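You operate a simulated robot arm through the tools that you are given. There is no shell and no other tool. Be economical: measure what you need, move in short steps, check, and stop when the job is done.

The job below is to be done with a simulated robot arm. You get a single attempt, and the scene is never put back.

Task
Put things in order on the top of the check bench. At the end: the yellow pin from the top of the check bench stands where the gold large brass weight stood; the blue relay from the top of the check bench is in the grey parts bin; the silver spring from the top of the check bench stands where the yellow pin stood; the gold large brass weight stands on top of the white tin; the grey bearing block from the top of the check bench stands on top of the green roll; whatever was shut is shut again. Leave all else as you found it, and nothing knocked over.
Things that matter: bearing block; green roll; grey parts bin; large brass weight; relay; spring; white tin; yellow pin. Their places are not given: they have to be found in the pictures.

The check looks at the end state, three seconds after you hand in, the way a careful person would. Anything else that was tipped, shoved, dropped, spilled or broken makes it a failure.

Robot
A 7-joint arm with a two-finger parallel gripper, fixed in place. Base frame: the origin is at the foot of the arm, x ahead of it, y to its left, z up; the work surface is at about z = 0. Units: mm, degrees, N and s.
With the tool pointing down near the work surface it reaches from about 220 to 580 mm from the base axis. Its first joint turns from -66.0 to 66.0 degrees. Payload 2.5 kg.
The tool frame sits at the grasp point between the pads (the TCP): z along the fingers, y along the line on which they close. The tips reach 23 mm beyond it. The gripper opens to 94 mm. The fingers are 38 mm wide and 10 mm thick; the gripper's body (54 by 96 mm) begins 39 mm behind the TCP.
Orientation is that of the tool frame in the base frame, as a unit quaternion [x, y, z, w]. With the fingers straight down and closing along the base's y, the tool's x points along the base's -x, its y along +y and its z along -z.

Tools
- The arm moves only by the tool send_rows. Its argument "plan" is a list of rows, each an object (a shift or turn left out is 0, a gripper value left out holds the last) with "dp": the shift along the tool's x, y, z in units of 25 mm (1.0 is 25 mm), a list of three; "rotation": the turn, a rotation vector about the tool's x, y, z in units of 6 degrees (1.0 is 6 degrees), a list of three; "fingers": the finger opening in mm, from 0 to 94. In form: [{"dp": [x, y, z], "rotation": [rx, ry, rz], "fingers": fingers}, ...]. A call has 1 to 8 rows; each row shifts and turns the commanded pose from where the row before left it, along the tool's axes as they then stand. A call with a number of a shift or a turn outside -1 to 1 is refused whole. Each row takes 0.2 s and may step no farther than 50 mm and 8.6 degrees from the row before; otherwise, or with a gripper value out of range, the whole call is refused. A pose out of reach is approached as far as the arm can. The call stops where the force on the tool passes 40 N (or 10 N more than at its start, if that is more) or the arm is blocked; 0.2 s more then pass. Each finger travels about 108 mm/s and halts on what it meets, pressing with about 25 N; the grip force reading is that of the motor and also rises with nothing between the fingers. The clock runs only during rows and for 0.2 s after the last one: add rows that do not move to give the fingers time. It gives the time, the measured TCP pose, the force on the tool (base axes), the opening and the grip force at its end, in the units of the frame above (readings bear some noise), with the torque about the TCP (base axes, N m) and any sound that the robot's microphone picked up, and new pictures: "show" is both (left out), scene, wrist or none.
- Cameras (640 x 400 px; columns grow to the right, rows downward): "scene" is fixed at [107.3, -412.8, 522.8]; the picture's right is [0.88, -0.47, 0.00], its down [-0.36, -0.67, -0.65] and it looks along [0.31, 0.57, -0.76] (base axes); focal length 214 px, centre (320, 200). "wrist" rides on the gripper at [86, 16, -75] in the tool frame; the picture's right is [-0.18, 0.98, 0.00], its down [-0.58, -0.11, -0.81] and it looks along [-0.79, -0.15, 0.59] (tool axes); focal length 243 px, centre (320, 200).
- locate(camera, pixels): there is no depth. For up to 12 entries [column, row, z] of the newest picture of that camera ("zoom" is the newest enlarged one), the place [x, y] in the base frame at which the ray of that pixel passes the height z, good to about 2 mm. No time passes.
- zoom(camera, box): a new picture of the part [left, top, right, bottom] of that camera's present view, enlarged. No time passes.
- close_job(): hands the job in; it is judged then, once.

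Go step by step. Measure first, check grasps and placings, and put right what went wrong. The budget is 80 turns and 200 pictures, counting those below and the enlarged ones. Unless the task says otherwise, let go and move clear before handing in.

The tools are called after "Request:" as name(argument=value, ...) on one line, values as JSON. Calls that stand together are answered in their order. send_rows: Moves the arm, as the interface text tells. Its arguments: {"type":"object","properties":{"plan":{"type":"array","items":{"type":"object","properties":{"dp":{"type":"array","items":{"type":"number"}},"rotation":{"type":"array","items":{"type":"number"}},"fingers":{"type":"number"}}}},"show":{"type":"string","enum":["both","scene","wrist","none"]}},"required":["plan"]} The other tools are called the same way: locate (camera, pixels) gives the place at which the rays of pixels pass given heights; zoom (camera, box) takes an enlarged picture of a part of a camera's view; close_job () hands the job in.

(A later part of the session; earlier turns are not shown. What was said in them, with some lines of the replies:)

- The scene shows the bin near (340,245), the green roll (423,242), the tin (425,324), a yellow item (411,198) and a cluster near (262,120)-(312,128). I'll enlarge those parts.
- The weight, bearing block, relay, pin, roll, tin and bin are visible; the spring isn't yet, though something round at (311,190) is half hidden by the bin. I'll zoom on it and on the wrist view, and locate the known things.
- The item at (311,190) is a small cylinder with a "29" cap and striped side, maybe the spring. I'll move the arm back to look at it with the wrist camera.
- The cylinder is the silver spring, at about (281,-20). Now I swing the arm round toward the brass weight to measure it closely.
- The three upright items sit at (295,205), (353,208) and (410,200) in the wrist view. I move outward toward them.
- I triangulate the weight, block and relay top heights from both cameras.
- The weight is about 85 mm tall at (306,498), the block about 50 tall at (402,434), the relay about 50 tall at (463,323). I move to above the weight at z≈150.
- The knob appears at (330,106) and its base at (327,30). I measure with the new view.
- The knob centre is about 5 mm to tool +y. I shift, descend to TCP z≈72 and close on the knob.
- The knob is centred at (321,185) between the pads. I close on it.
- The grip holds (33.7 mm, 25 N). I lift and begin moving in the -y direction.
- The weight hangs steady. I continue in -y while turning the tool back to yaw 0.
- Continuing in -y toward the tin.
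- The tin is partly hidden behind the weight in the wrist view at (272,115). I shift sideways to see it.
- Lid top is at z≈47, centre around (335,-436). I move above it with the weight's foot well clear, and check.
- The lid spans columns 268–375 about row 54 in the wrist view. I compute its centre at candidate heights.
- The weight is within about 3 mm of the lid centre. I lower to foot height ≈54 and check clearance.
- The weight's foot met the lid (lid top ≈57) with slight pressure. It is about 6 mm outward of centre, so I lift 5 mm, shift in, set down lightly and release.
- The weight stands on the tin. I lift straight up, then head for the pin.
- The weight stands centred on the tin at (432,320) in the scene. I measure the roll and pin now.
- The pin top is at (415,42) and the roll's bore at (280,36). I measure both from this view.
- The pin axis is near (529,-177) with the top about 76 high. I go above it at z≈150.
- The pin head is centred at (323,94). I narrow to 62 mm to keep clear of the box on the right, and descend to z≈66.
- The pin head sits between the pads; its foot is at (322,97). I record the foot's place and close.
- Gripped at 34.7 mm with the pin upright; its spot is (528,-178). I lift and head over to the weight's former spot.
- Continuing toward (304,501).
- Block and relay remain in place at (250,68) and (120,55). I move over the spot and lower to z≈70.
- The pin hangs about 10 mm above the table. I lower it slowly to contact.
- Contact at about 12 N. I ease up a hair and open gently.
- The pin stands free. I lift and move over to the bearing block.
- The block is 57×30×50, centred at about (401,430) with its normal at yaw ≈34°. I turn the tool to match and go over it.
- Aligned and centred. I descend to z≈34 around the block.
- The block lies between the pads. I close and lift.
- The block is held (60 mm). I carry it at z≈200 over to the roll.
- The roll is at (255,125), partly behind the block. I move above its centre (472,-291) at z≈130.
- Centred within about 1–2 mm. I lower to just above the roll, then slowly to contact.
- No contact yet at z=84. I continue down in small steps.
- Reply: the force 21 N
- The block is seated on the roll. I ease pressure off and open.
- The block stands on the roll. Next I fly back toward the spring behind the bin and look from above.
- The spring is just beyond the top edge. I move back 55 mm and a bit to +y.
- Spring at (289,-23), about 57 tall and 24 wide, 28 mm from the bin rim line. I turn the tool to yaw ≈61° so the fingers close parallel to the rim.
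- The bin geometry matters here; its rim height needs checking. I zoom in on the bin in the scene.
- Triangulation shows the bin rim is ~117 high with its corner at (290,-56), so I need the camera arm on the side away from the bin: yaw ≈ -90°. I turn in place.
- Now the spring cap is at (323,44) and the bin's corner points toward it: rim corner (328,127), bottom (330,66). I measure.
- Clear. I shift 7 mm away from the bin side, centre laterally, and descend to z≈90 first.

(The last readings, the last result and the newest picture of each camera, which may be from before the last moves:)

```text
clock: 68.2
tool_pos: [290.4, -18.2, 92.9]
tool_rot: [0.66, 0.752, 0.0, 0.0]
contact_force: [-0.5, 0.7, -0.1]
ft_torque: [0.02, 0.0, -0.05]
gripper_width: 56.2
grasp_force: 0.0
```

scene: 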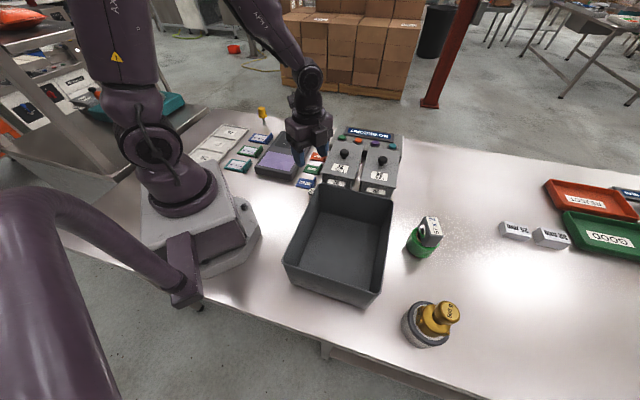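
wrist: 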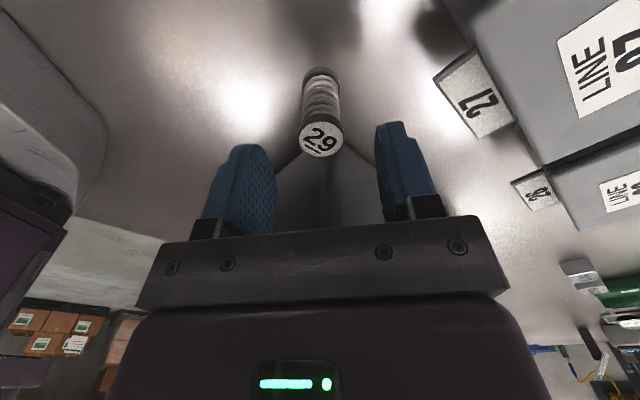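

Cap at (321,138) is centred between the fingers. I descend to z≈48.

Request:
send_rows(plan=[{"dp": [0, 0, 0.6]}, {"dp": [0, 0, 0.6]}, {"dp": [0, 0, 0.58]}, {}])

```text
clock: 68.7
tool_pos: [290.8, -18.0, 74.1]
tool_rot: [0.662, 0.75, 0.002, 0.001]
contact_force: [-7.0, 0.5, 20.5]
ft_torque: [-0.89, -0.27, -0.27]
gripper_width: 55.9
grasp_force: 0.1
stopped in row 2: the force on the tool passed its limit at 89 N (the readings are from after the stop); the commanded pose is now the measured one
```

scene: 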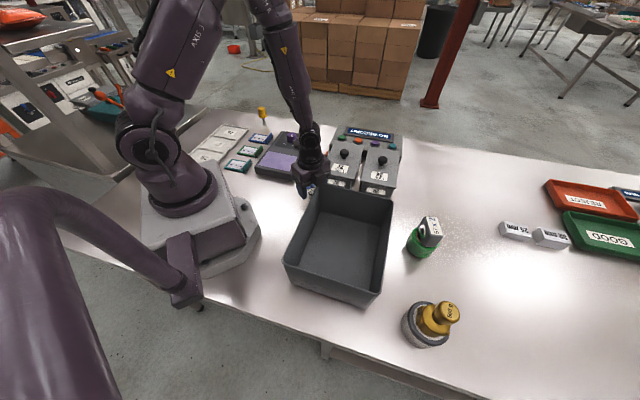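
wrist: 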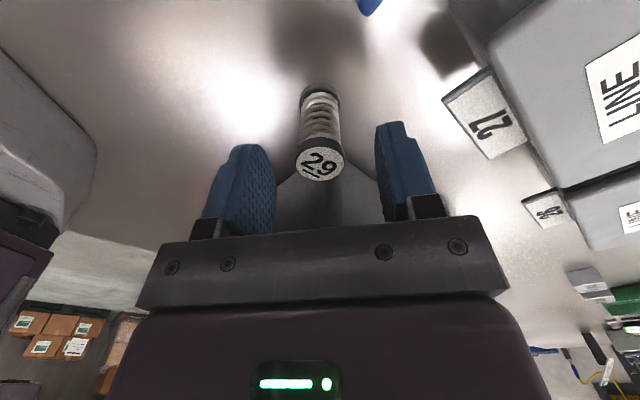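

The gripper body struck the bin rim (force at about 44 mm toward -y). I back straight up at once and check that nothing shifted.

Request:
send_rows(plan=[{"dp": [0, 0, -1]}, {"dp": [0, 0, -1]}, {"dp": [0, 0, -1]}, {"dp": [0, 0, -1]}])

Request:
zoom(camera="scene", box=[270, 175, 410, 315])

Request:
locate(camera="scene", pixels=[[255, 172, 0], [290, 181, 0], [312, 136, 40], [290, 141, 50], [305, 183, 15]])

Request:
locate(camera="zoom", pixels=[[157, 240, 117], [430, 340, 117], [254, 28, 117], [470, 72, 117], [360, 45, 65], [275, 5, 65]])

```text
clock: 69.7
tool_pos: [288.7, -16.9, 173.0]
tool_rot: [0.661, 0.751, 0.001, 0.0]
contact_force: [0.0, -0.4, -0.9]
ft_torque: [0.04, -0.01, 0.0]
gripper_width: 56.0
grasp_force: 0.1
```

scene: 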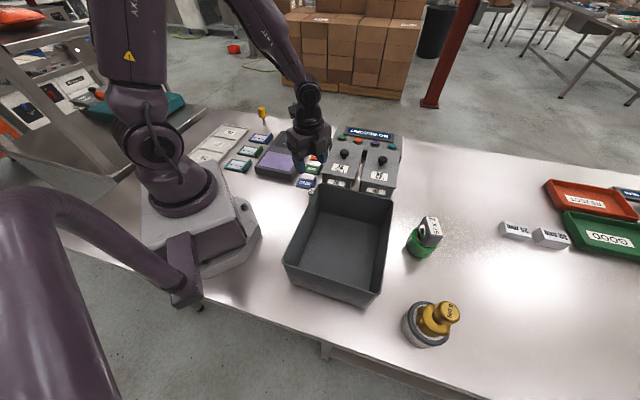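
wrist: 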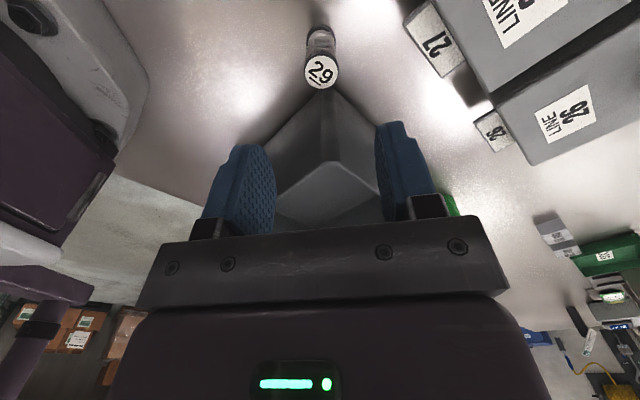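

```text
2.86 times, centred on (340, 245) of scene
```

zoom: 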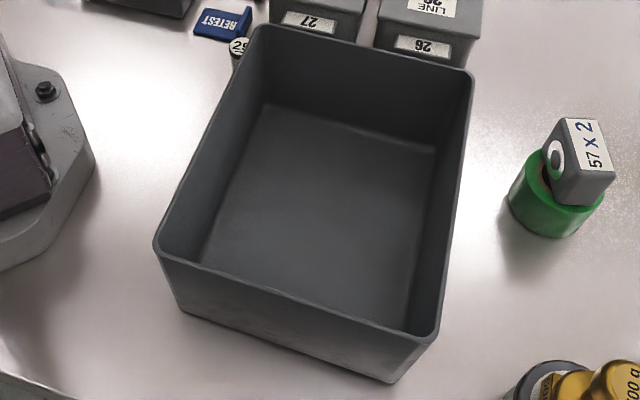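

```text
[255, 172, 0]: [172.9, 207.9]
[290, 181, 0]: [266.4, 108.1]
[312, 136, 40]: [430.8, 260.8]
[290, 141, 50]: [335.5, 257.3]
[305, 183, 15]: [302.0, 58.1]
```

```text
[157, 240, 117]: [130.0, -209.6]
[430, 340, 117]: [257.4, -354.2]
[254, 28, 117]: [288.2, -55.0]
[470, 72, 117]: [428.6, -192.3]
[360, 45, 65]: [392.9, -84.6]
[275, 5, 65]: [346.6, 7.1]
```

The bin and everything else is unmoved. I tilt the tool 25° so its body leans away from the bin, then descend vertically part way.

Request:
send_rows(plan=[{"rotation": [0, -0.834, 0]}, {"rotation": [0, -0.834, 0]}, {"rotation": [0, -0.834, 0]}, {"rotation": [0, -0.834, 0]}, {"rotation": [0, -0.834, 0]}, {"dp": [0.423, 0, 0.906]}, {"dp": [0.423, 0, 0.906]}, {}])

```text
clock: 71.5
tool_pos: [289.9, -18.0, 121.1]
tool_rot: [0.645, 0.733, -0.141, 0.163]
contact_force: [-0.1, -0.4, 0.5]
ft_torque: [0.01, 0.03, 0.02]
gripper_width: 56.2
grasp_force: 0.0
```

scene: 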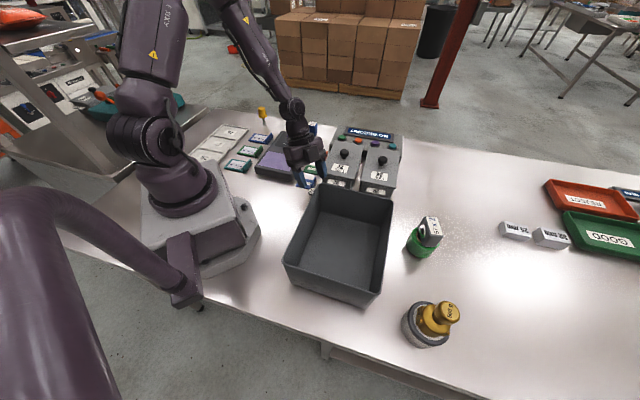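
wrist: 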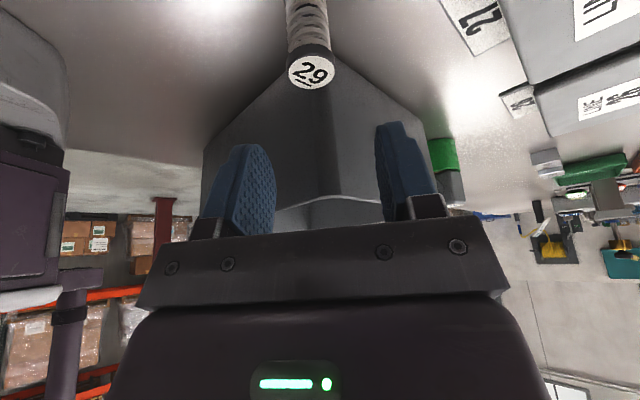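

Tilted view looks right; cap at (312,71). I confirm its place.

Request:
locate(camera="wrist", pixels=[[312, 70, 57], [336, 196, 117], [331, 58, 0], [312, 70, 52]])

```text
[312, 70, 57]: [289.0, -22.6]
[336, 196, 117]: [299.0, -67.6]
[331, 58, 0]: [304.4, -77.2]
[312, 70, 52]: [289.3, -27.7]
```

Spring at (289,-22.5), aligned. I descend to z≈56.

Request:
send_rows(plan=[{"dp": [0.372, -0.02, 0.797]}, {"dp": [0.372, 0, 0.797]}, {"dp": [0.36, 0, 0.77]}, {}])

```text
clock: 72.5
tool_pos: [292.0, -15.9, 55.1]
tool_rot: [0.645, 0.733, -0.141, 0.163]
contact_force: [0.1, -0.3, -0.6]
ft_torque: [-0.01, 0.02, 0.02]
gripper_width: 56.0
grasp_force: 0.0
```

scene: 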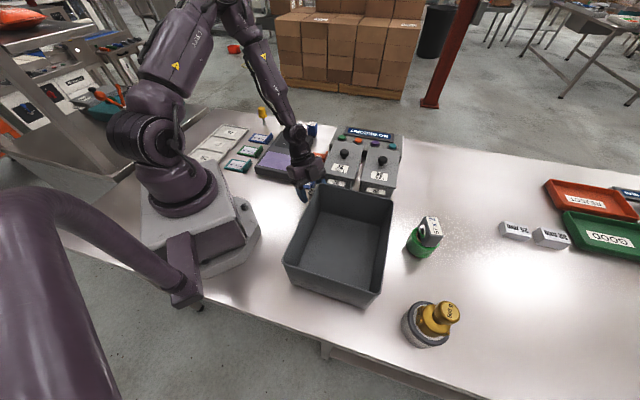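
wrist: 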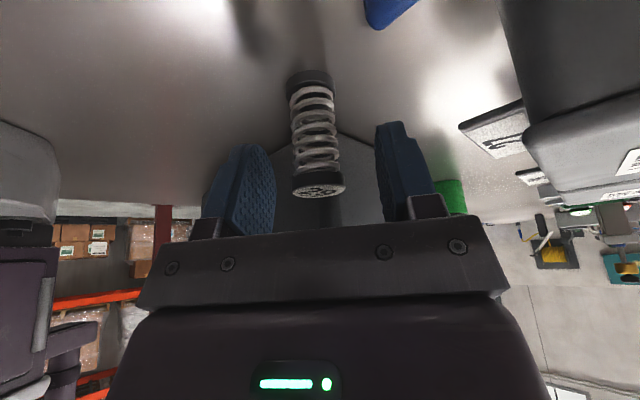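

The spring is centred between the pads. I close gently.

Request:
send_rows(plan=[{"dp": [0.08, 0, 0.17]}, {"fingers": 40}, {"fingers": 15}, {"fingers": 12}, {}], show="wrist")

```text
clock: 73.7
tool_pos: [289.5, -16.5, 51.7]
tool_rot: [0.645, 0.733, -0.142, 0.163]
contact_force: [-0.6, 0.1, 0.6]
ft_torque: [-0.02, 0.05, 0.0]
gripper_width: 25.7
grasp_force: 24.7
```

wrist: 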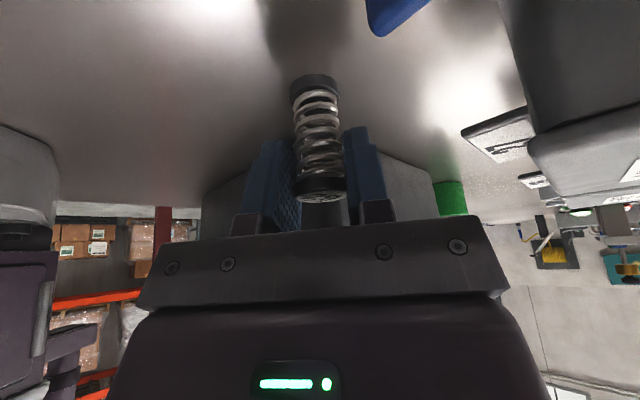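

Gripped at 25.7 mm. I lift straight up (in base axes) by 150 mm.

Request:
send_rows(plan=[{"dp": [-0.25, 0, -0.54]}, {"dp": [-0.423, 0, -0.906]}, {"dp": [-0.423, 0, -0.906]}, {"dp": [-0.423, 0, -0.906]}, {"dp": [-0.423, 0, -0.906]}, {"dp": [-0.423, 0, -0.906]}, {"dp": [-0.423, 0, -0.906]}])

```text
clock: 75.3
tool_pos: [287.9, -17.1, 219.1]
tool_rot: [0.646, 0.732, -0.142, 0.164]
contact_force: [0.0, 0.4, -0.6]
ft_torque: [-0.04, -0.01, 0.0]
gripper_width: 25.7
grasp_force: 25.2
```

scene: 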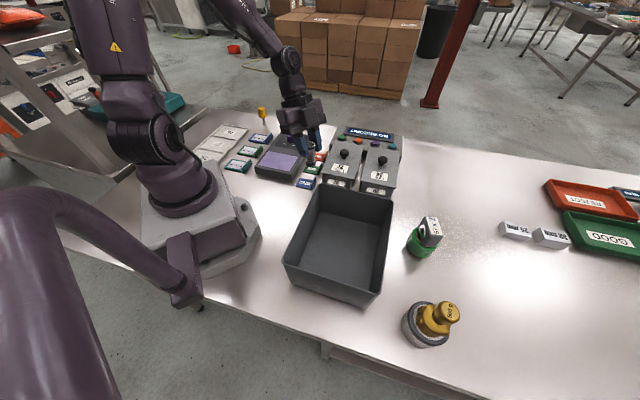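
wrist: 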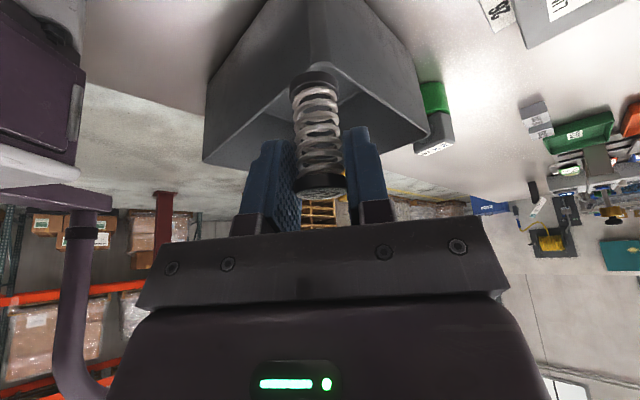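

Spring held upright relative to the world. I carry it toward the pin's former spot while turning the yaw.

Request:
send_rows(plan=[{"dp": [-0.617, 0.774, 0.288], "rotation": [-0.423, 0, -0.906]}, {"dp": [-0.686, 0.698, 0.32], "rotation": [-0.423, 0, -0.906]}, {"dp": [-0.748, 0.616, 0.349], "rotation": [-0.423, 0, -0.906]}, {"dp": [-0.804, 0.526, 0.375], "rotation": [-0.423, 0, -0.906]}, {"dp": [-0.848, 0.43, 0.396], "rotation": [-0.423, 0, -0.906]}, {"dp": [-0.884, 0.33, 0.413], "rotation": [-0.423, 0, -0.906]}, {"dp": [-0.911, 0.226, 0.425], "rotation": [-0.423, 0, -0.906]}, {"dp": [-0.928, 0.12, 0.433], "rotation": [-0.423, 0, -0.906]}], show="none")

Request:
send_rows(plan=[{"dp": [-0.933, 0.013, 0.436], "rotation": [-0.423, 0, -0.906]}, {"dp": [-0.93, -0.096, 0.434], "rotation": [-0.423, 0, -0.906]}, {}])

```text
clock: 77.1
tool_pos: [458.5, -131.9, 221.4]
tool_rot: [0.29, 0.932, -0.063, 0.208]
contact_force: [-1.0, 0.0, 0.1]
ft_torque: [-0.01, -0.04, -0.02]
gripper_width: 25.7
grasp_force: 25.4
```

```text
clock: 77.9
tool_pos: [501.3, -160.6, 219.5]
tool_rot: [0.192, 0.957, -0.041, 0.214]
contact_force: [0.2, -0.4, 0.3]
ft_torque: [0.04, 0.0, -0.01]
gripper_width: 25.9
grasp_force: 24.5
```

scene: 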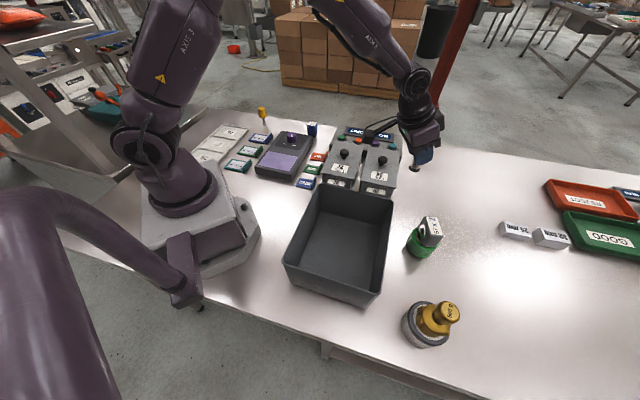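
wrist: 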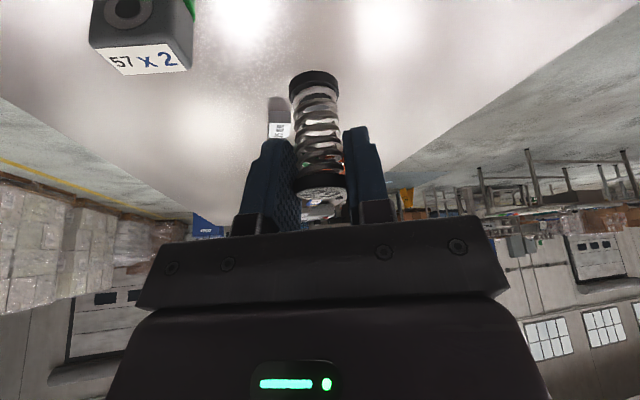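

The 25° lean would bring the gripper body too near the LINE 26 box and the bin at the target, so I will set the spring down in open space near (430,-375), then re-grasp it vertically.

Request:
send_rows(plan=[{"dp": [-0.046, -0.989, 0.022], "rotation": [0.423, 0, 0.906]}, {"dp": [-0.139, -0.978, 0.065], "rotation": [0.423, 0, 0.906]}, {"dp": [-0.231, -0.957, 0.108], "rotation": [0.423, 0, 0.906]}, {"dp": [-0.321, -0.925, 0.15]}, {"dp": [-0.321, -0.925, 0.15]}, {"dp": [-0.321, -0.925, 0.15]}, {"dp": [-0.321, -0.925, 0.15]}, {"dp": [-0.321, -0.925, 0.15]}], show="none")

Request:
send_rows(plan=[{"dp": [-0.321, -0.925, 0.15]}, {"dp": [0.3, 0, 0.64]}, {"dp": [0.423, 0, 0.906]}, {"dp": [0.423, 0, 0.906]}, {}])

```text
clock: 79.7
tool_pos: [436.6, -346.4, 219.9]
tool_rot: [0.339, 0.915, -0.074, 0.203]
contact_force: [-0.7, -0.1, -0.2]
ft_torque: [-0.02, -0.02, -0.02]
gripper_width: 25.5
grasp_force: 24.9
```

```text
clock: 80.9
tool_pos: [429.4, -371.3, 150.2]
tool_rot: [0.34, 0.915, -0.074, 0.205]
contact_force: [0.5, 0.1, -0.4]
ft_torque: [0.03, -0.01, 0.0]
gripper_width: 25.7
grasp_force: 25.2
```

scene: 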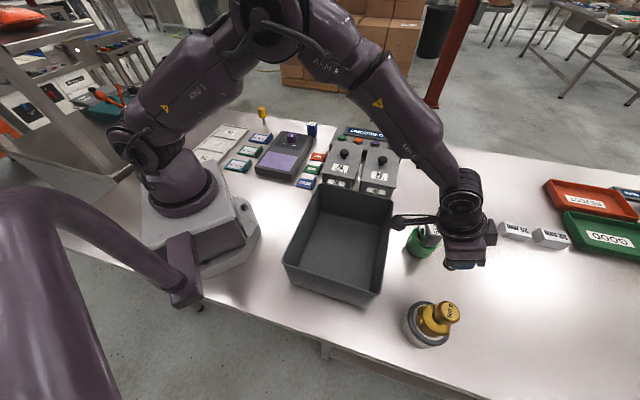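
wrist: 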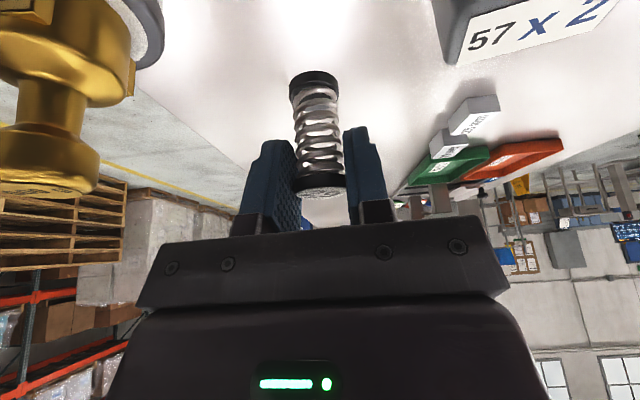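

The camera arm would pass close to the bin's edge, so I shift 22 mm further outward before lowering, down to z≈58.

Request:
send_rows(plan=[{"dp": [-0.794, -0.036, 0.371]}, {"dp": [0.423, 0, 0.906]}, {"dp": [0.423, 0, 0.906]}, {"dp": [0.423, 0, 0.906]}, {"dp": [0.28, 0, 0.6]}, {}])

Request:
zoom(camera="scene", box=[370, 190, 510, 300])

```text
clock: 82.3
tool_pos: [441.7, -385.2, 58.1]
tool_rot: [0.34, 0.915, -0.075, 0.204]
contact_force: [0.2, -0.2, -0.5]
ft_torque: [-0.01, 0.0, 0.03]
gripper_width: 25.5
grasp_force: 25.0
```

scene: 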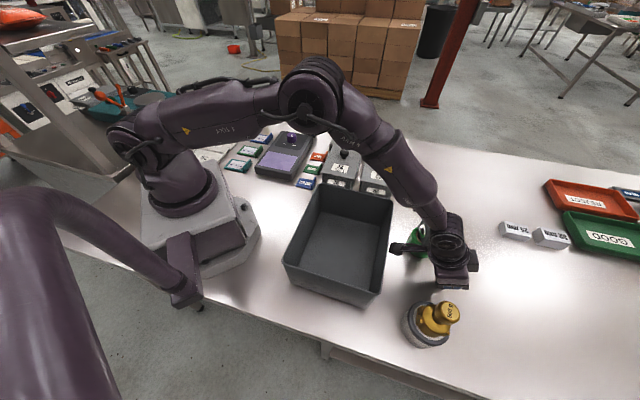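
wrist: 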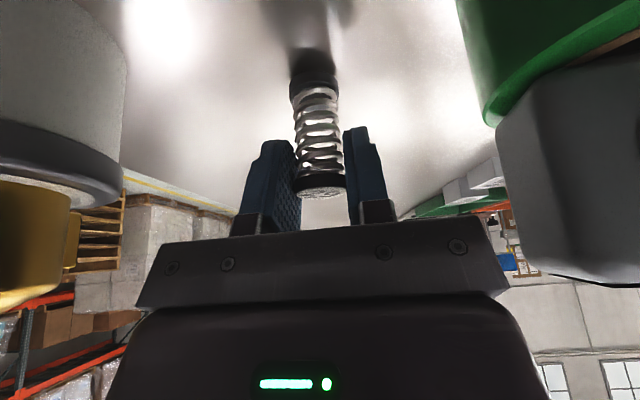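

```text
3.64 times, centred on (440, 245) of scene
```

zoom: 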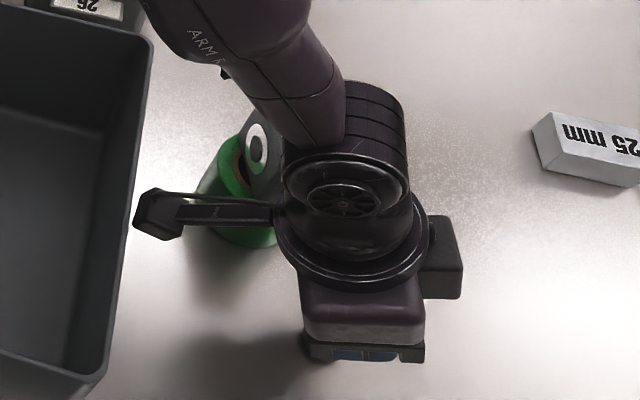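

All clear of bin and block. I lower the last ~7 mm gently.

Request:
send_rows(plan=[{"dp": [0.085, 0, 0.181]}, {"dp": [0.025, 0, 0.054]}, {"dp": [0.017, 0, 0.036]}, {}], show="wrist")

```text
clock: 83.3
tool_pos: [443.8, -386.9, 54.0]
tool_rot: [0.34, 0.914, -0.076, 0.207]
contact_force: [-0.3, 0.4, 17.7]
ft_torque: [-0.08, -0.01, -0.08]
gripper_width: 25.6
grasp_force: 25.4
```

wrist: 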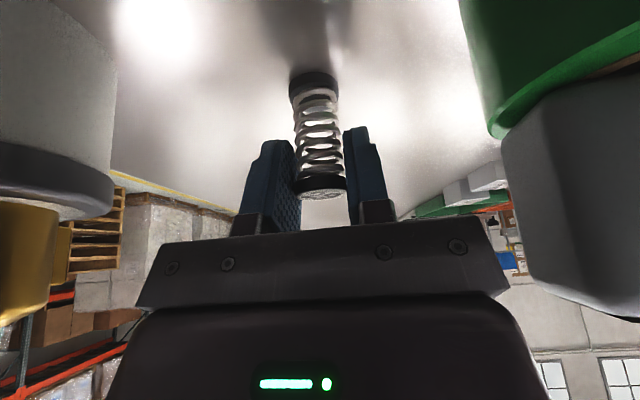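

Contact at about 18 N. I ease up, open, and rise straight up.

Request:
send_rows(plan=[{"dp": [-0.017, 0, -0.036]}, {"fingers": 30}, {"fingers": 42}, {"fingers": 60}, {"dp": [-0.3, 0, -0.64]}, {"dp": [-0.423, 0, -0.906]}, {"dp": [-0.423, 0, -0.906]}, {"dp": [-0.423, 0, -0.906]}])

```text
clock: 85.1
tool_pos: [444.6, -385.5, 144.7]
tool_rot: [0.34, 0.915, -0.074, 0.203]
contact_force: [0.2, -0.5, 0.4]
ft_torque: [0.01, -0.02, 0.0]
gripper_width: 60.0
grasp_force: 0.1
```

scene: 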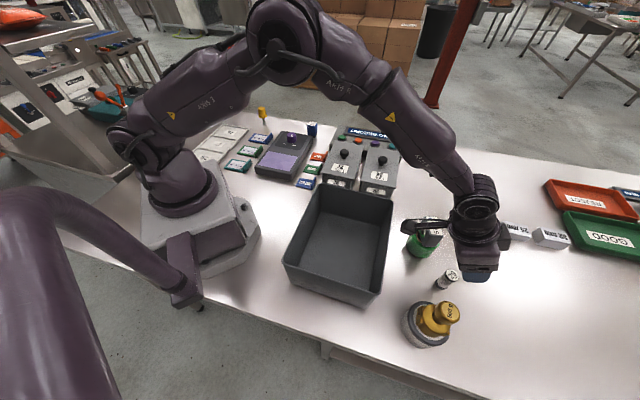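
wrist: 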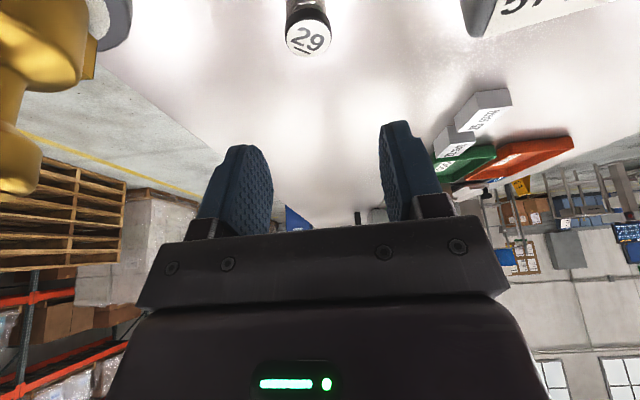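

The spring stands at (447,279) in the scene. I return the tool to vertical.

Request:
send_rows(plan=[{"rotation": [0, 0.834, 0]}, {"rotation": [0, 0.834, 0]}, {"rotation": [0, 0.834, 0]}, {"rotation": [0, 0.834, 0]}, {"rotation": [0, 0.834, 0]}, {}], show="wrist")

Request:
locate(camera="scene", pixels=[[451, 276, 57]])

```text
clock: 86.5
tool_pos: [444.3, -385.8, 145.1]
tool_rot: [0.348, 0.938, 0.001, 0.001]
contact_force: [0.1, 0.2, -0.1]
ft_torque: [0.03, 0.01, 0.01]
gripper_width: 60.2
grasp_force: 0.0
```

wrist: 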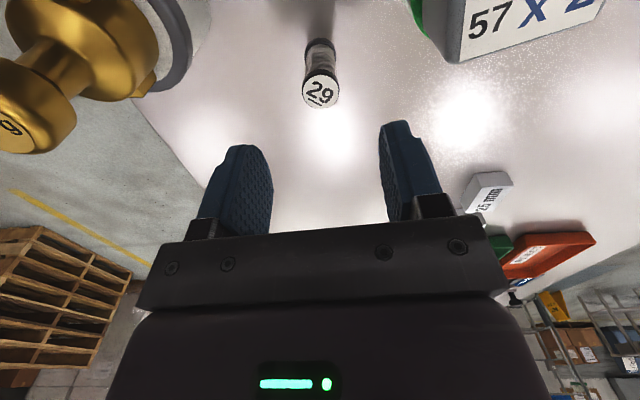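

```text
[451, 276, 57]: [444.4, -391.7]
```

Request:
locate(camera="wrist", pixels=[[321, 92, 55], [321, 92, 58]])

```text
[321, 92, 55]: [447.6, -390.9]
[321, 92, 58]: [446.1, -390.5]
```

The spring is at about (447,-390). I centre on it and descend to z≈45.

Request:
send_rows(plan=[{"dp": [-0.2, -0.02, 0.8]}, {"dp": [0, 0, 0.8]}, {"dp": [0, 0, 0.8]}, {"dp": [0, 0, 0.8]}, {"dp": [0, 0, 0.8]}, {}], show="wrist")

```text
clock: 87.9
tool_pos: [448.0, -387.9, 45.8]
tool_rot: [0.348, 0.938, 0.001, 0.002]
contact_force: [0.2, 0.4, -0.2]
ft_torque: [0.04, -0.02, 0.02]
gripper_width: 60.3
grasp_force: 0.0
```

wrist: 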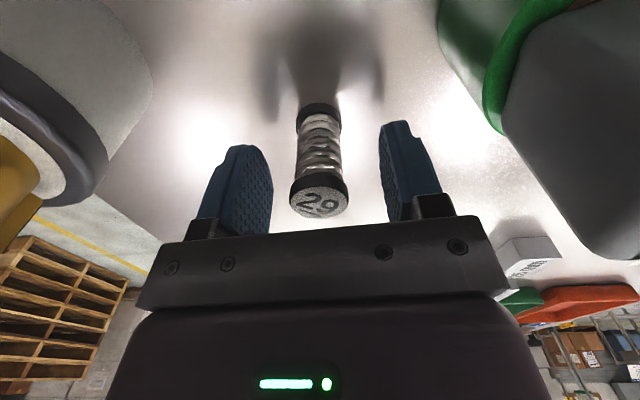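

Centred at (319,201). I close and lift.

Request:
send_rows(plan=[{"fingers": 40}, {"fingers": 15}, {"fingers": 12}, {"dp": [0, 0, -0.5]}, {"dp": [0, 0, -1]}, {"dp": [0, 0, -1]}, {"dp": [0, 0, -1]}, {"dp": [0, 0, -1]}], show="wrist")

```text
clock: 89.7
tool_pos: [447.7, -387.0, 158.9]
tool_rot: [0.347, 0.938, 0.001, 0.001]
contact_force: [0.2, 0.2, 0.4]
ft_torque: [0.01, 0.0, -0.01]
gripper_width: 25.8
grasp_force: 25.3
```

wrist: 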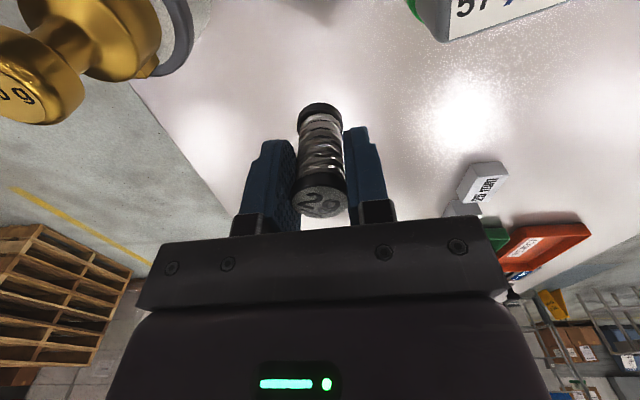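

I lift further and carry the spring to (528,-178).

Request:
send_rows(plan=[{"dp": [0, 0, -1]}, {"dp": [0.334, 0.942, -0.7], "rotation": [0, 0, -1]}, {"dp": [0.234, 0.972, 0], "rotation": [0, 0, -1]}, {"dp": [0.131, 0.991, 0], "rotation": [0, 0, -1]}, {"dp": [0.027, 1, 0], "rotation": [0, 0, -0.67]}, {"dp": [-0.043, 0.999, 0]}, {"dp": [-0.043, 0.999, 0]}, {"dp": [-0.043, 0.999, 0]}], show="none")

Request:
send_rows(plan=[{"dp": [-0.043, 0.999, 0]}, {"dp": [-0.043, 0.95, 0]}, {}], show="wrist")

```text
clock: 91.5
tool_pos: [513.0, -225.4, 201.5]
tool_rot: [0.162, 0.987, 0.001, 0.001]
contact_force: [0.2, -0.3, -0.7]
ft_torque: [0.0, -0.01, 0.0]
gripper_width: 25.7
grasp_force: 25.0
```

```text
clock: 92.3
tool_pos: [530.0, -181.2, 200.4]
tool_rot: [0.162, 0.987, 0.0, 0.001]
contact_force: [-0.7, 0.2, -1.3]
ft_torque: [0.02, -0.02, 0.01]
gripper_width: 25.9
grasp_force: 25.6
```

wrist: 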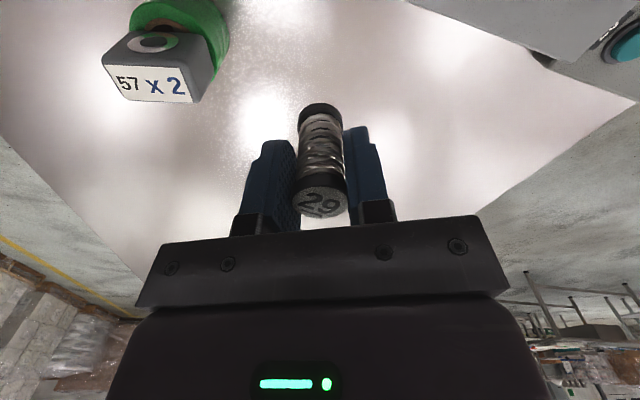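

I correct 3 mm and lower to just above the table.

Request:
send_rows(plan=[{"dp": [0.1, 0.09, 1]}, {"dp": [0, 0, 1]}, {"dp": [0, 0, 1]}, {"dp": [0, 0, 1]}, {"dp": [0, 0, 1]}, {"dp": [0, 0, 0.9]}, {}], show="wrist")

```text
clock: 93.9
tool_pos: [527.6, -177.2, 54.1]
tool_rot: [0.162, 0.987, 0.001, 0.001]
contact_force: [0.8, 0.7, -0.8]
ft_torque: [0.01, -0.05, 0.0]
gripper_width: 25.8
grasp_force: 25.2
```

wrist: 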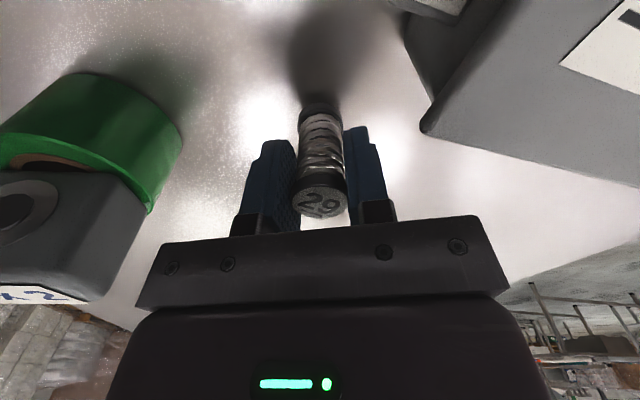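

Request:
send_rows(plan=[{"dp": [0, 0, 0.18]}, {"dp": [0, 0, 0.08]}, {"dp": [0, 0, 0.04]}, {}], show="none")

```text
clock: 94.9
tool_pos: [526.8, -177.2, 46.1]
tool_rot: [0.162, 0.987, 0.001, 0.002]
contact_force: [-1.2, 1.2, 5.8]
ft_torque: [0.04, 0.08, -0.02]
gripper_width: 25.8
grasp_force: 25.0
5 turns are left
```

The spring touches down at 6 N; with 5 turns left I chain calls. I release the spring, rise, travel to above the relay at (463,320) with yaw 43°, and take pictures and calibration points there.

Request:
send_rows(plan=[{"dp": [0, 0, -0.02]}, {"fingers": 32}, {"fingers": 46}, {"fingers": 60}, {"dp": [0, 0, -0.6]}, {"dp": [0, 0, -1]}, {"dp": [0, 0, -1]}, {"dp": [0, 0, -1]}], show="wrist")

Request:
send_rows(plan=[{"dp": [0, 0, -1]}, {"dp": [0, 0, -1]}, {"dp": [0, 0, -1], "fingers": 80}, {"dp": [0.483, 0.988, 0], "rotation": [0, 0, -1]}, {"dp": [0.364, 0.996, 0], "rotation": [0, 0, -1]}, {"dp": [0.25, 0.999, 0], "rotation": [0, 0, -1]}, {"dp": [0.14, 0.99, 0], "rotation": [0, 0, -1]}, {"dp": [0.036, 0.9996, 0], "rotation": [0, 0, -1]}], show="none")

Request:
send_rows(plan=[{"dp": [-0.069, 0.998, 0], "rotation": [0, 0, -1]}, {"dp": [-0.175, 0.995, 0], "rotation": [0, 0, -1]}, {"dp": [-0.283, 0.991, 0], "rotation": [0, 0, -1]}, {"dp": [-0.4, 0.993, 0], "rotation": [0, 0, -1]}, {"dp": [-0.525, 0.99, 0], "rotation": [0, 0, -1]}, {"dp": [-0.7, 0.975, 0], "rotation": [0, 0, -0.3]}, {"dp": [-0.7, 0.975, 0]}, {"dp": [-0.7, 0.975, 0]}], show="none")

Request:
send_rows(plan=[{"dp": [-0.7, 0.975, 0]}, {"dp": [-0.7, 0.975, 0.4]}, {"dp": [-0.7, 0.975, 0.6]}, {"dp": [-0.7, 0.975, 0.7]}, {"dp": [-0.7, 0.975, 0.7]}, {}], show="both")

Request:
zoom(camera="wrist", box=[240, 10, 400, 140])

Request:
locate(camera="wrist", pixels=[[280, 50, 50], [320, 50, 50], [360, 50, 50], [280, 80, 50], [320, 80, 50], [360, 80, 50], [280, 110, 50], [320, 110, 50], [360, 110, 50], [320, 50, 0], [320, 80, 0]])

Request:
zoom(camera="scene", box=[380, 170, 480, 270])

```text
clock: 96.7
tool_pos: [524.0, -177.7, 136.4]
tool_rot: [0.162, 0.987, 0.0, 0.0]
contact_force: [0.4, 0.0, 0.2]
ft_torque: [-0.03, 0.0, 0.01]
gripper_width: 59.9
grasp_force: 0.1
```

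wrist: 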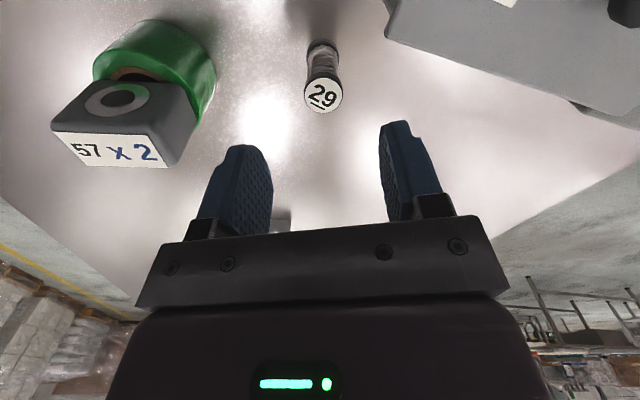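

```text
clock: 98.5
tool_pos: [506.4, -49.1, 211.9]
tool_rot: [-0.099, 0.995, 0.001, 0.001]
contact_force: [0.6, 0.2, 0.4]
ft_torque: [-0.02, 0.04, 0.01]
gripper_width: 80.0
grasp_force: 0.2
```

```text
clock: 100.3
tool_pos: [482.2, 172.9, 208.9]
tool_rot: [-0.368, 0.93, 0.0, 0.002]
contact_force: [-0.2, 0.0, 1.1]
ft_torque: [0.0, -0.01, 0.01]
gripper_width: 80.2
grasp_force: 0.1
```

```text
clock: 101.7
tool_pos: [463.0, 320.0, 154.6]
tool_rot: [-0.367, 0.93, 0.001, 0.002]
contact_force: [0.6, -0.2, 0.3]
ft_torque: [0.02, 0.01, -0.03]
gripper_width: 79.8
grasp_force: 0.1
```

scene: 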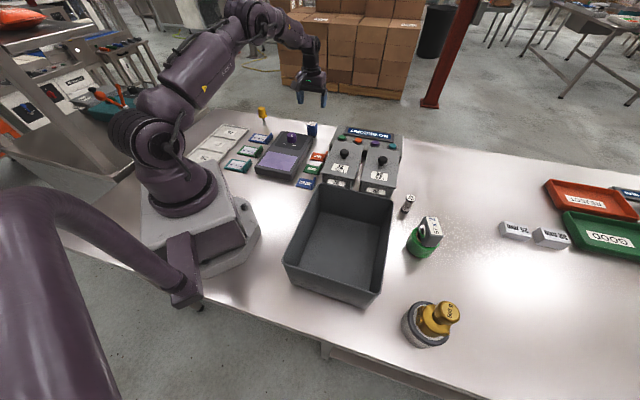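
wrist: 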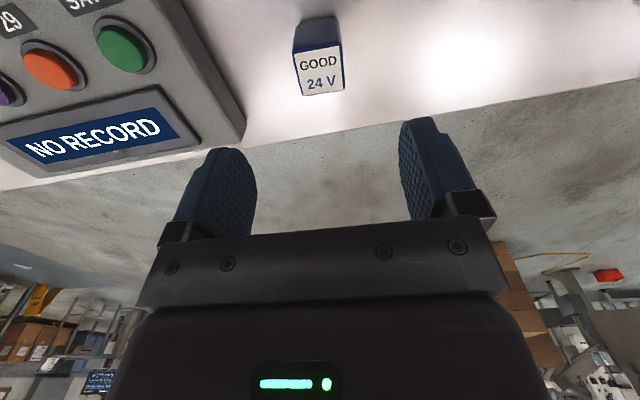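

```text
3.08 times, centred on (320, 75) of wrist
```

zoom: 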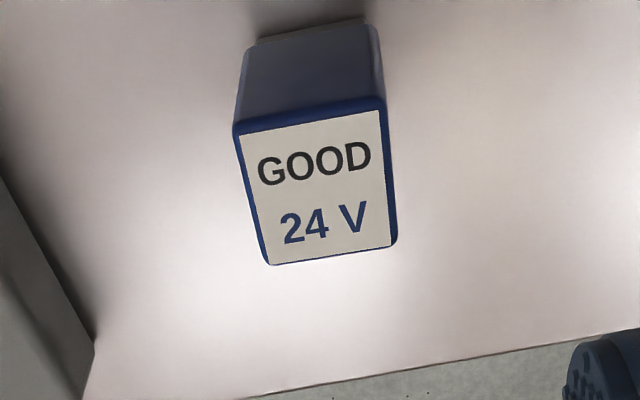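

```text
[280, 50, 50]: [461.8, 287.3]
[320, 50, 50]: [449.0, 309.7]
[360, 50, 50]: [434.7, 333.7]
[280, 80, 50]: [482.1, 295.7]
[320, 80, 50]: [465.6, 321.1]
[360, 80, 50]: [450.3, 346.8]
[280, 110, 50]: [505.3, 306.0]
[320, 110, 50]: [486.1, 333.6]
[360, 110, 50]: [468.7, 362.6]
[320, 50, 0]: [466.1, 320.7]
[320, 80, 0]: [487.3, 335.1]
```

```text
4.00 times, centred on (430, 220) of scene
4 turns are left
```

zoom: 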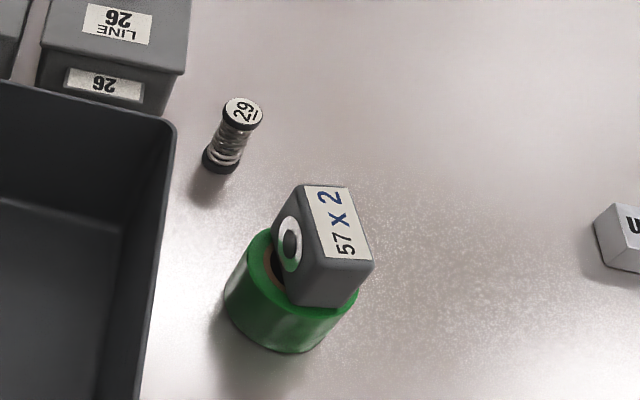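

The relay is 33 mm square, 50 tall, at (460.4,318) with yaw ≈40°; the spring, block and roll stand well. I align, descend, grip, lift and carry it over the bin.

Request:
send_rows(plan=[{"dp": [0.13, 0.015, 0.4], "rotation": [0, 0, 0.5], "fingers": 62}, {"dp": [0, 0, 0.9]}, {"dp": [0, 0, 0.9]}, {"dp": [0, 0, 0.9]}, {"dp": [0, 0, 0.9]}, {"dp": [0, 0, 0.86]}, {}], show="wrist")

Request:
send_rows(plan=[{"fingers": 45}, {"fingers": 20}, {"fingers": 20}, {}, {"dp": [0, 0, -0.5]}, {"dp": [0, 0, -1]}, {"dp": [0, 0, -1]}, {"dp": [0, 0, -1]}], show="wrist")

Request:
send_rows(plan=[{"dp": [0, 0, -1]}, {"dp": [0, 0, -1]}, {"dp": [0, 0, -1]}, {"dp": [0, 0, -1]}, {"dp": [0.951, -0.589, 0]}, {"dp": [0.951, -0.589, 0]}, {"dp": [0.951, -0.589, 0]}, {"dp": [0.951, -0.589, 0]}], show="none")

Request:
send_rows(plan=[{"dp": [0.951, -0.589, 0]}, {"dp": [0.951, -0.589, 0]}, {"dp": [0.951, -0.589, 0]}, {"dp": [0.951, -0.589, 0]}, {"dp": [0.951, -0.589, 0]}, {"dp": [0.951, -0.589, 0]}, {"dp": [0.951, -0.589, 0]}, {"dp": [0.951, -0.589, 0]}], show="none")

Request:
send_rows(plan=[{"dp": [0.951, -0.589, 0]}, {"dp": [0.951, -0.589, 0]}, {"dp": [0.951, -0.589, 0]}, {"dp": [0.951, -0.589, 0]}, {"dp": [0.951, -0.589, 0]}, {"dp": [0.951, -0.589, 0]}, {"dp": [0.951, -0.589, 0]}, {}], show="both")

```text
clock: 103.3
tool_pos: [461.2, 317.5, 29.8]
tool_rot: [-0.343, 0.939, 0.0, 0.002]
contact_force: [-0.5, -0.3, -0.3]
ft_torque: [0.0, -0.02, -0.01]
gripper_width: 62.1
grasp_force: 0.0
```

wrist: 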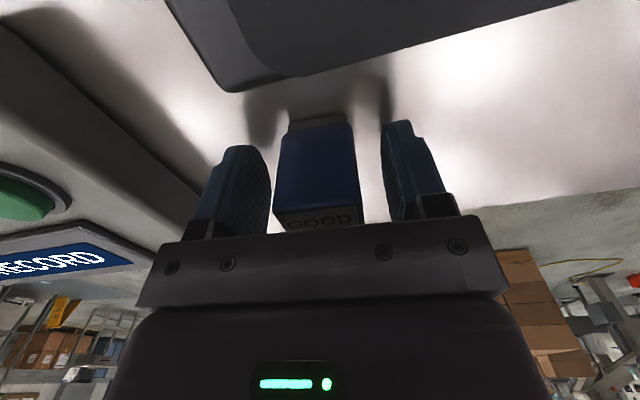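

```text
clock: 105.1
tool_pos: [460.3, 318.2, 118.0]
tool_rot: [-0.343, 0.939, 0.0, 0.002]
contact_force: [-1.1, -0.4, -1.4]
ft_torque: [0.0, -0.01, 0.0]
gripper_width: 33.8
grasp_force: 24.7
```

wrist: 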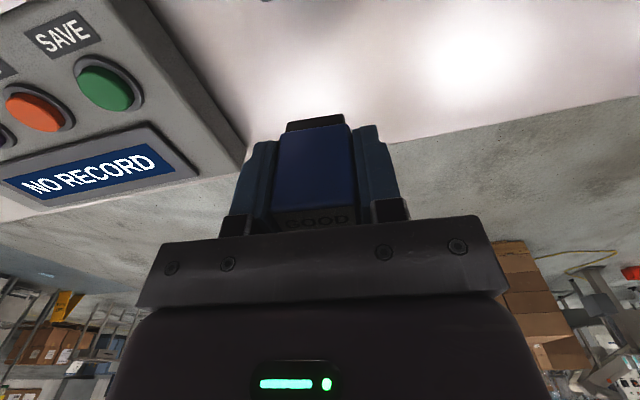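

```text
clock: 106.9
tool_pos: [424.5, 210.8, 217.7]
tool_rot: [-0.344, 0.939, 0.0, 0.002]
contact_force: [0.0, 0.9, -1.2]
ft_torque: [0.01, -0.02, -0.02]
gripper_width: 33.7
grasp_force: 25.0
```

```text
clock: 108.7
tool_pos: [356.1, 1.2, 215.9]
tool_rot: [-0.344, 0.939, -0.001, 0.002]
contact_force: [0.0, -0.7, -1.7]
ft_torque: [0.01, -0.01, -0.04]
gripper_width: 33.6
grasp_force: 25.1
```

```text
clock: 110.5
tool_pos: [293.4, -188.0, 215.8]
tool_rot: [-0.343, 0.939, 0.001, 0.002]
contact_force: [0.1, 0.9, -0.7]
ft_torque: [-0.01, 0.0, -0.04]
gripper_width: 33.8
grasp_force: 24.9
3 turns are left
```

scene: 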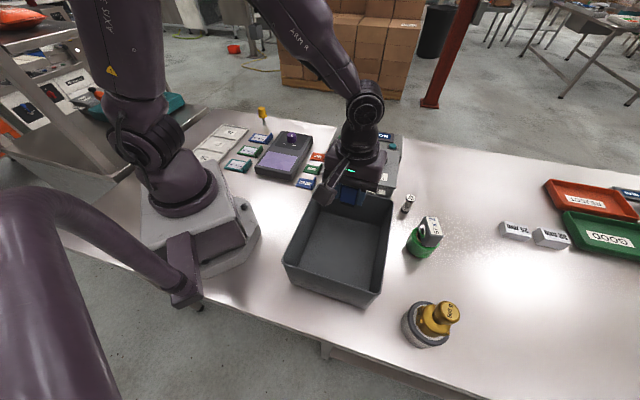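
wrist: 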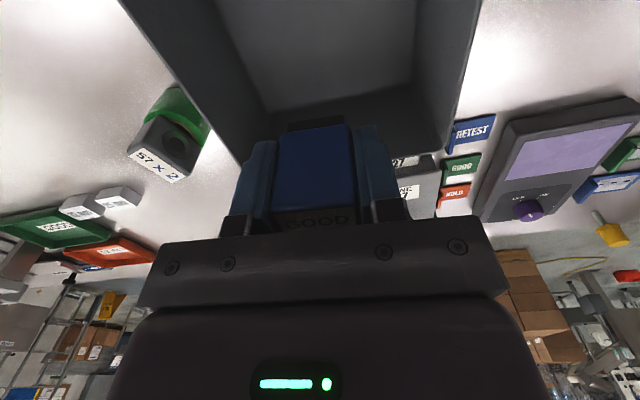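

The relay is held (33.8 mm) over the bin at (293,-188), with ~85 mm clear to the walls. I lower it to just touching the floor, release, rise, and look.

Request:
send_rows(plan=[{"dp": [0, 0, 1]}, {"dp": [0, 0, 1]}, {"dp": [0, 0, 1]}, {"dp": [0, 0, 1]}, {"dp": [0, 0, 1]}, {"dp": [0, 0, 1]}, {"dp": [0, 0, 1]}, {}], show="none")

Request:
send_rows(plan=[{"dp": [0, 0, 0.1]}, {"dp": [0, 0, 0.08]}, {"dp": [0, 0, 0.05]}, {"dp": [0, 0, 0.04]}, {}], show="wrist")

Request:
send_rows(plan=[{"fingers": 37}, {"fingers": 46}, {"fingers": 58}, {}, {"dp": [0, 0, -0.4]}, {"dp": [0, 0, -1]}, {"dp": [0, 0, -1]}, {"dp": [0, 0, -1]}], show="none")

Request:
send_rows(plan=[{"dp": [0, 0, -1]}, {"dp": [0, 0, -1]}, {"dp": [0, 0, -1]}, {"dp": [0, 0, -1]}, {"dp": [0, 0, -1]}], show="both")

Request:
zoom(camera="scene", box=[270, 170, 470, 360])

Request:
zoom(camera="scene", box=[240, 95, 330, 150])

```text
clock: 112.3
tool_pos: [295.7, -186.7, 41.6]
tool_rot: [-0.343, 0.939, 0.0, 0.002]
contact_force: [-0.9, -0.6, -0.1]
ft_torque: [0.02, -0.02, -0.01]
gripper_width: 33.6
grasp_force: 24.9
```

```text
clock: 113.5
tool_pos: [294.6, -188.0, 36.3]
tool_rot: [-0.342, 0.94, 0.0, 0.002]
contact_force: [-1.6, 3.5, 20.4]
ft_torque: [0.07, 0.06, -0.02]
gripper_width: 33.9
grasp_force: 25.1
```

wrist: 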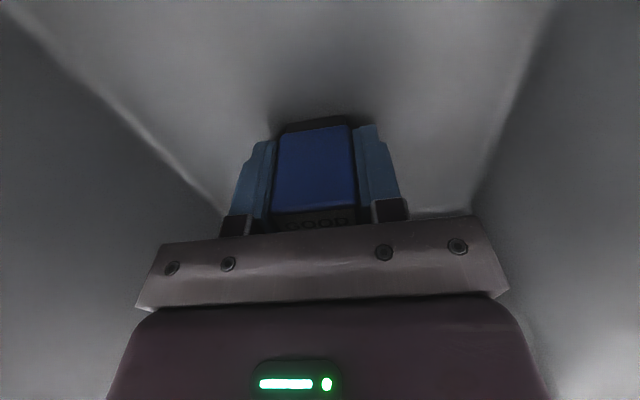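

```text
clock: 115.3
tool_pos: [293.3, -189.7, 119.0]
tool_rot: [-0.342, 0.94, 0.001, 0.001]
contact_force: [-1.3, -0.4, -0.8]
ft_torque: [0.03, 0.01, 0.02]
gripper_width: 58.1
grasp_force: 0.0
```

```text
clock: 116.5
tool_pos: [295.3, -187.5, 244.4]
tool_rot: [-0.344, 0.939, 0.0, 0.001]
contact_force: [0.0, -0.3, -0.9]
ft_torque: [-0.01, 0.0, 0.03]
gripper_width: 58.0
grasp_force: 0.1
```

scene: 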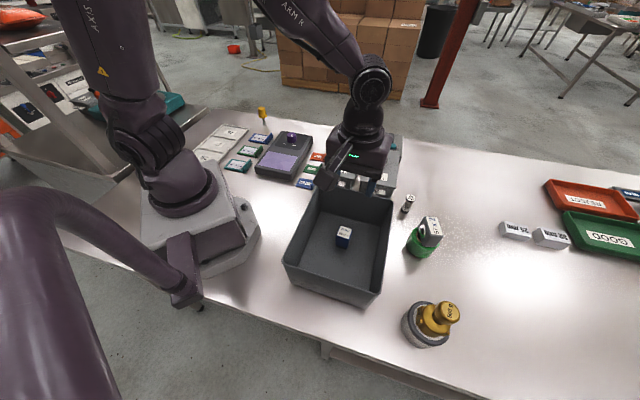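
wrist: 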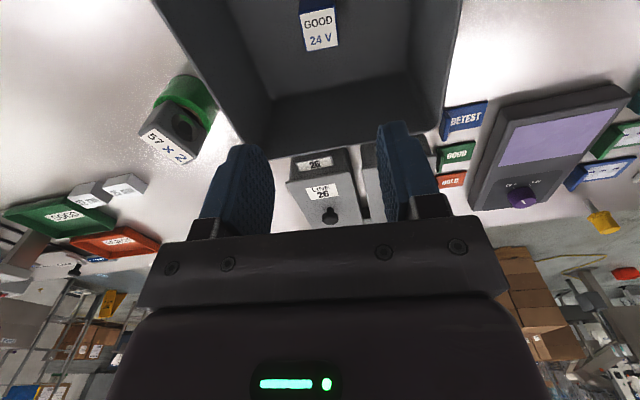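

```text
2.11 times, centred on (370, 265) of scene
```

zoom: 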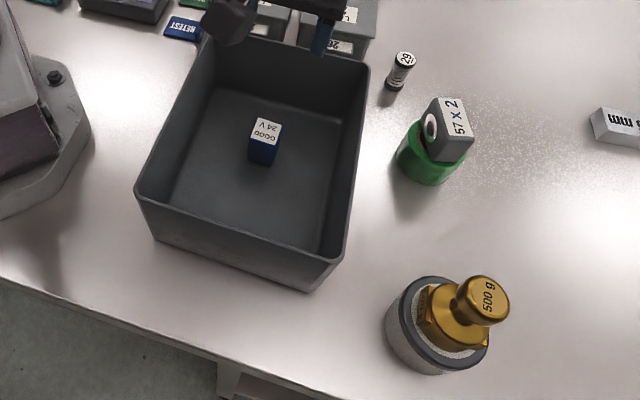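

```text
7.11 times, centred on (285, 122) of scene
2 turns are left
```

zoom: 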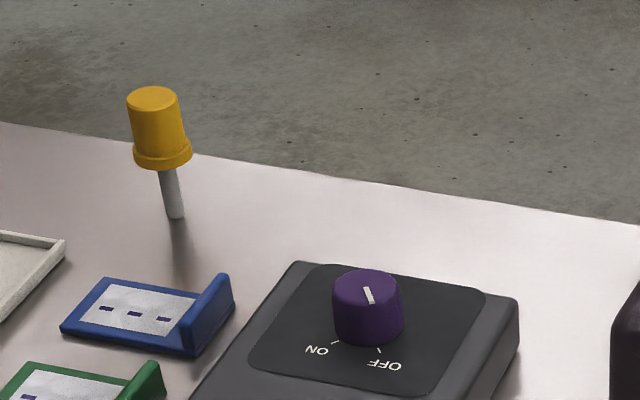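

The relay stands in the bin at (343,237), the spring, block, weight and pin all stand where they should, and the gripper is empty and clear at z=244. I hand the job in.

Request:
close_job()

```text
The job is handed in.
```

All five moves are done and the job is handed in. In the last pictures:
- The yellow pin stands where the gold weight stood.
- The blue relay stands in the grey bin.
- The silver spring stands where the pin stood.
- The gold weight stands on the white tin.
- The bearing block stands on the green roll, a few millimetres off centre.

Nothing shut was opened. The gripper bumped the bin rim once while reaching for the spring, and the bin had not moved in the pictures afterwards.
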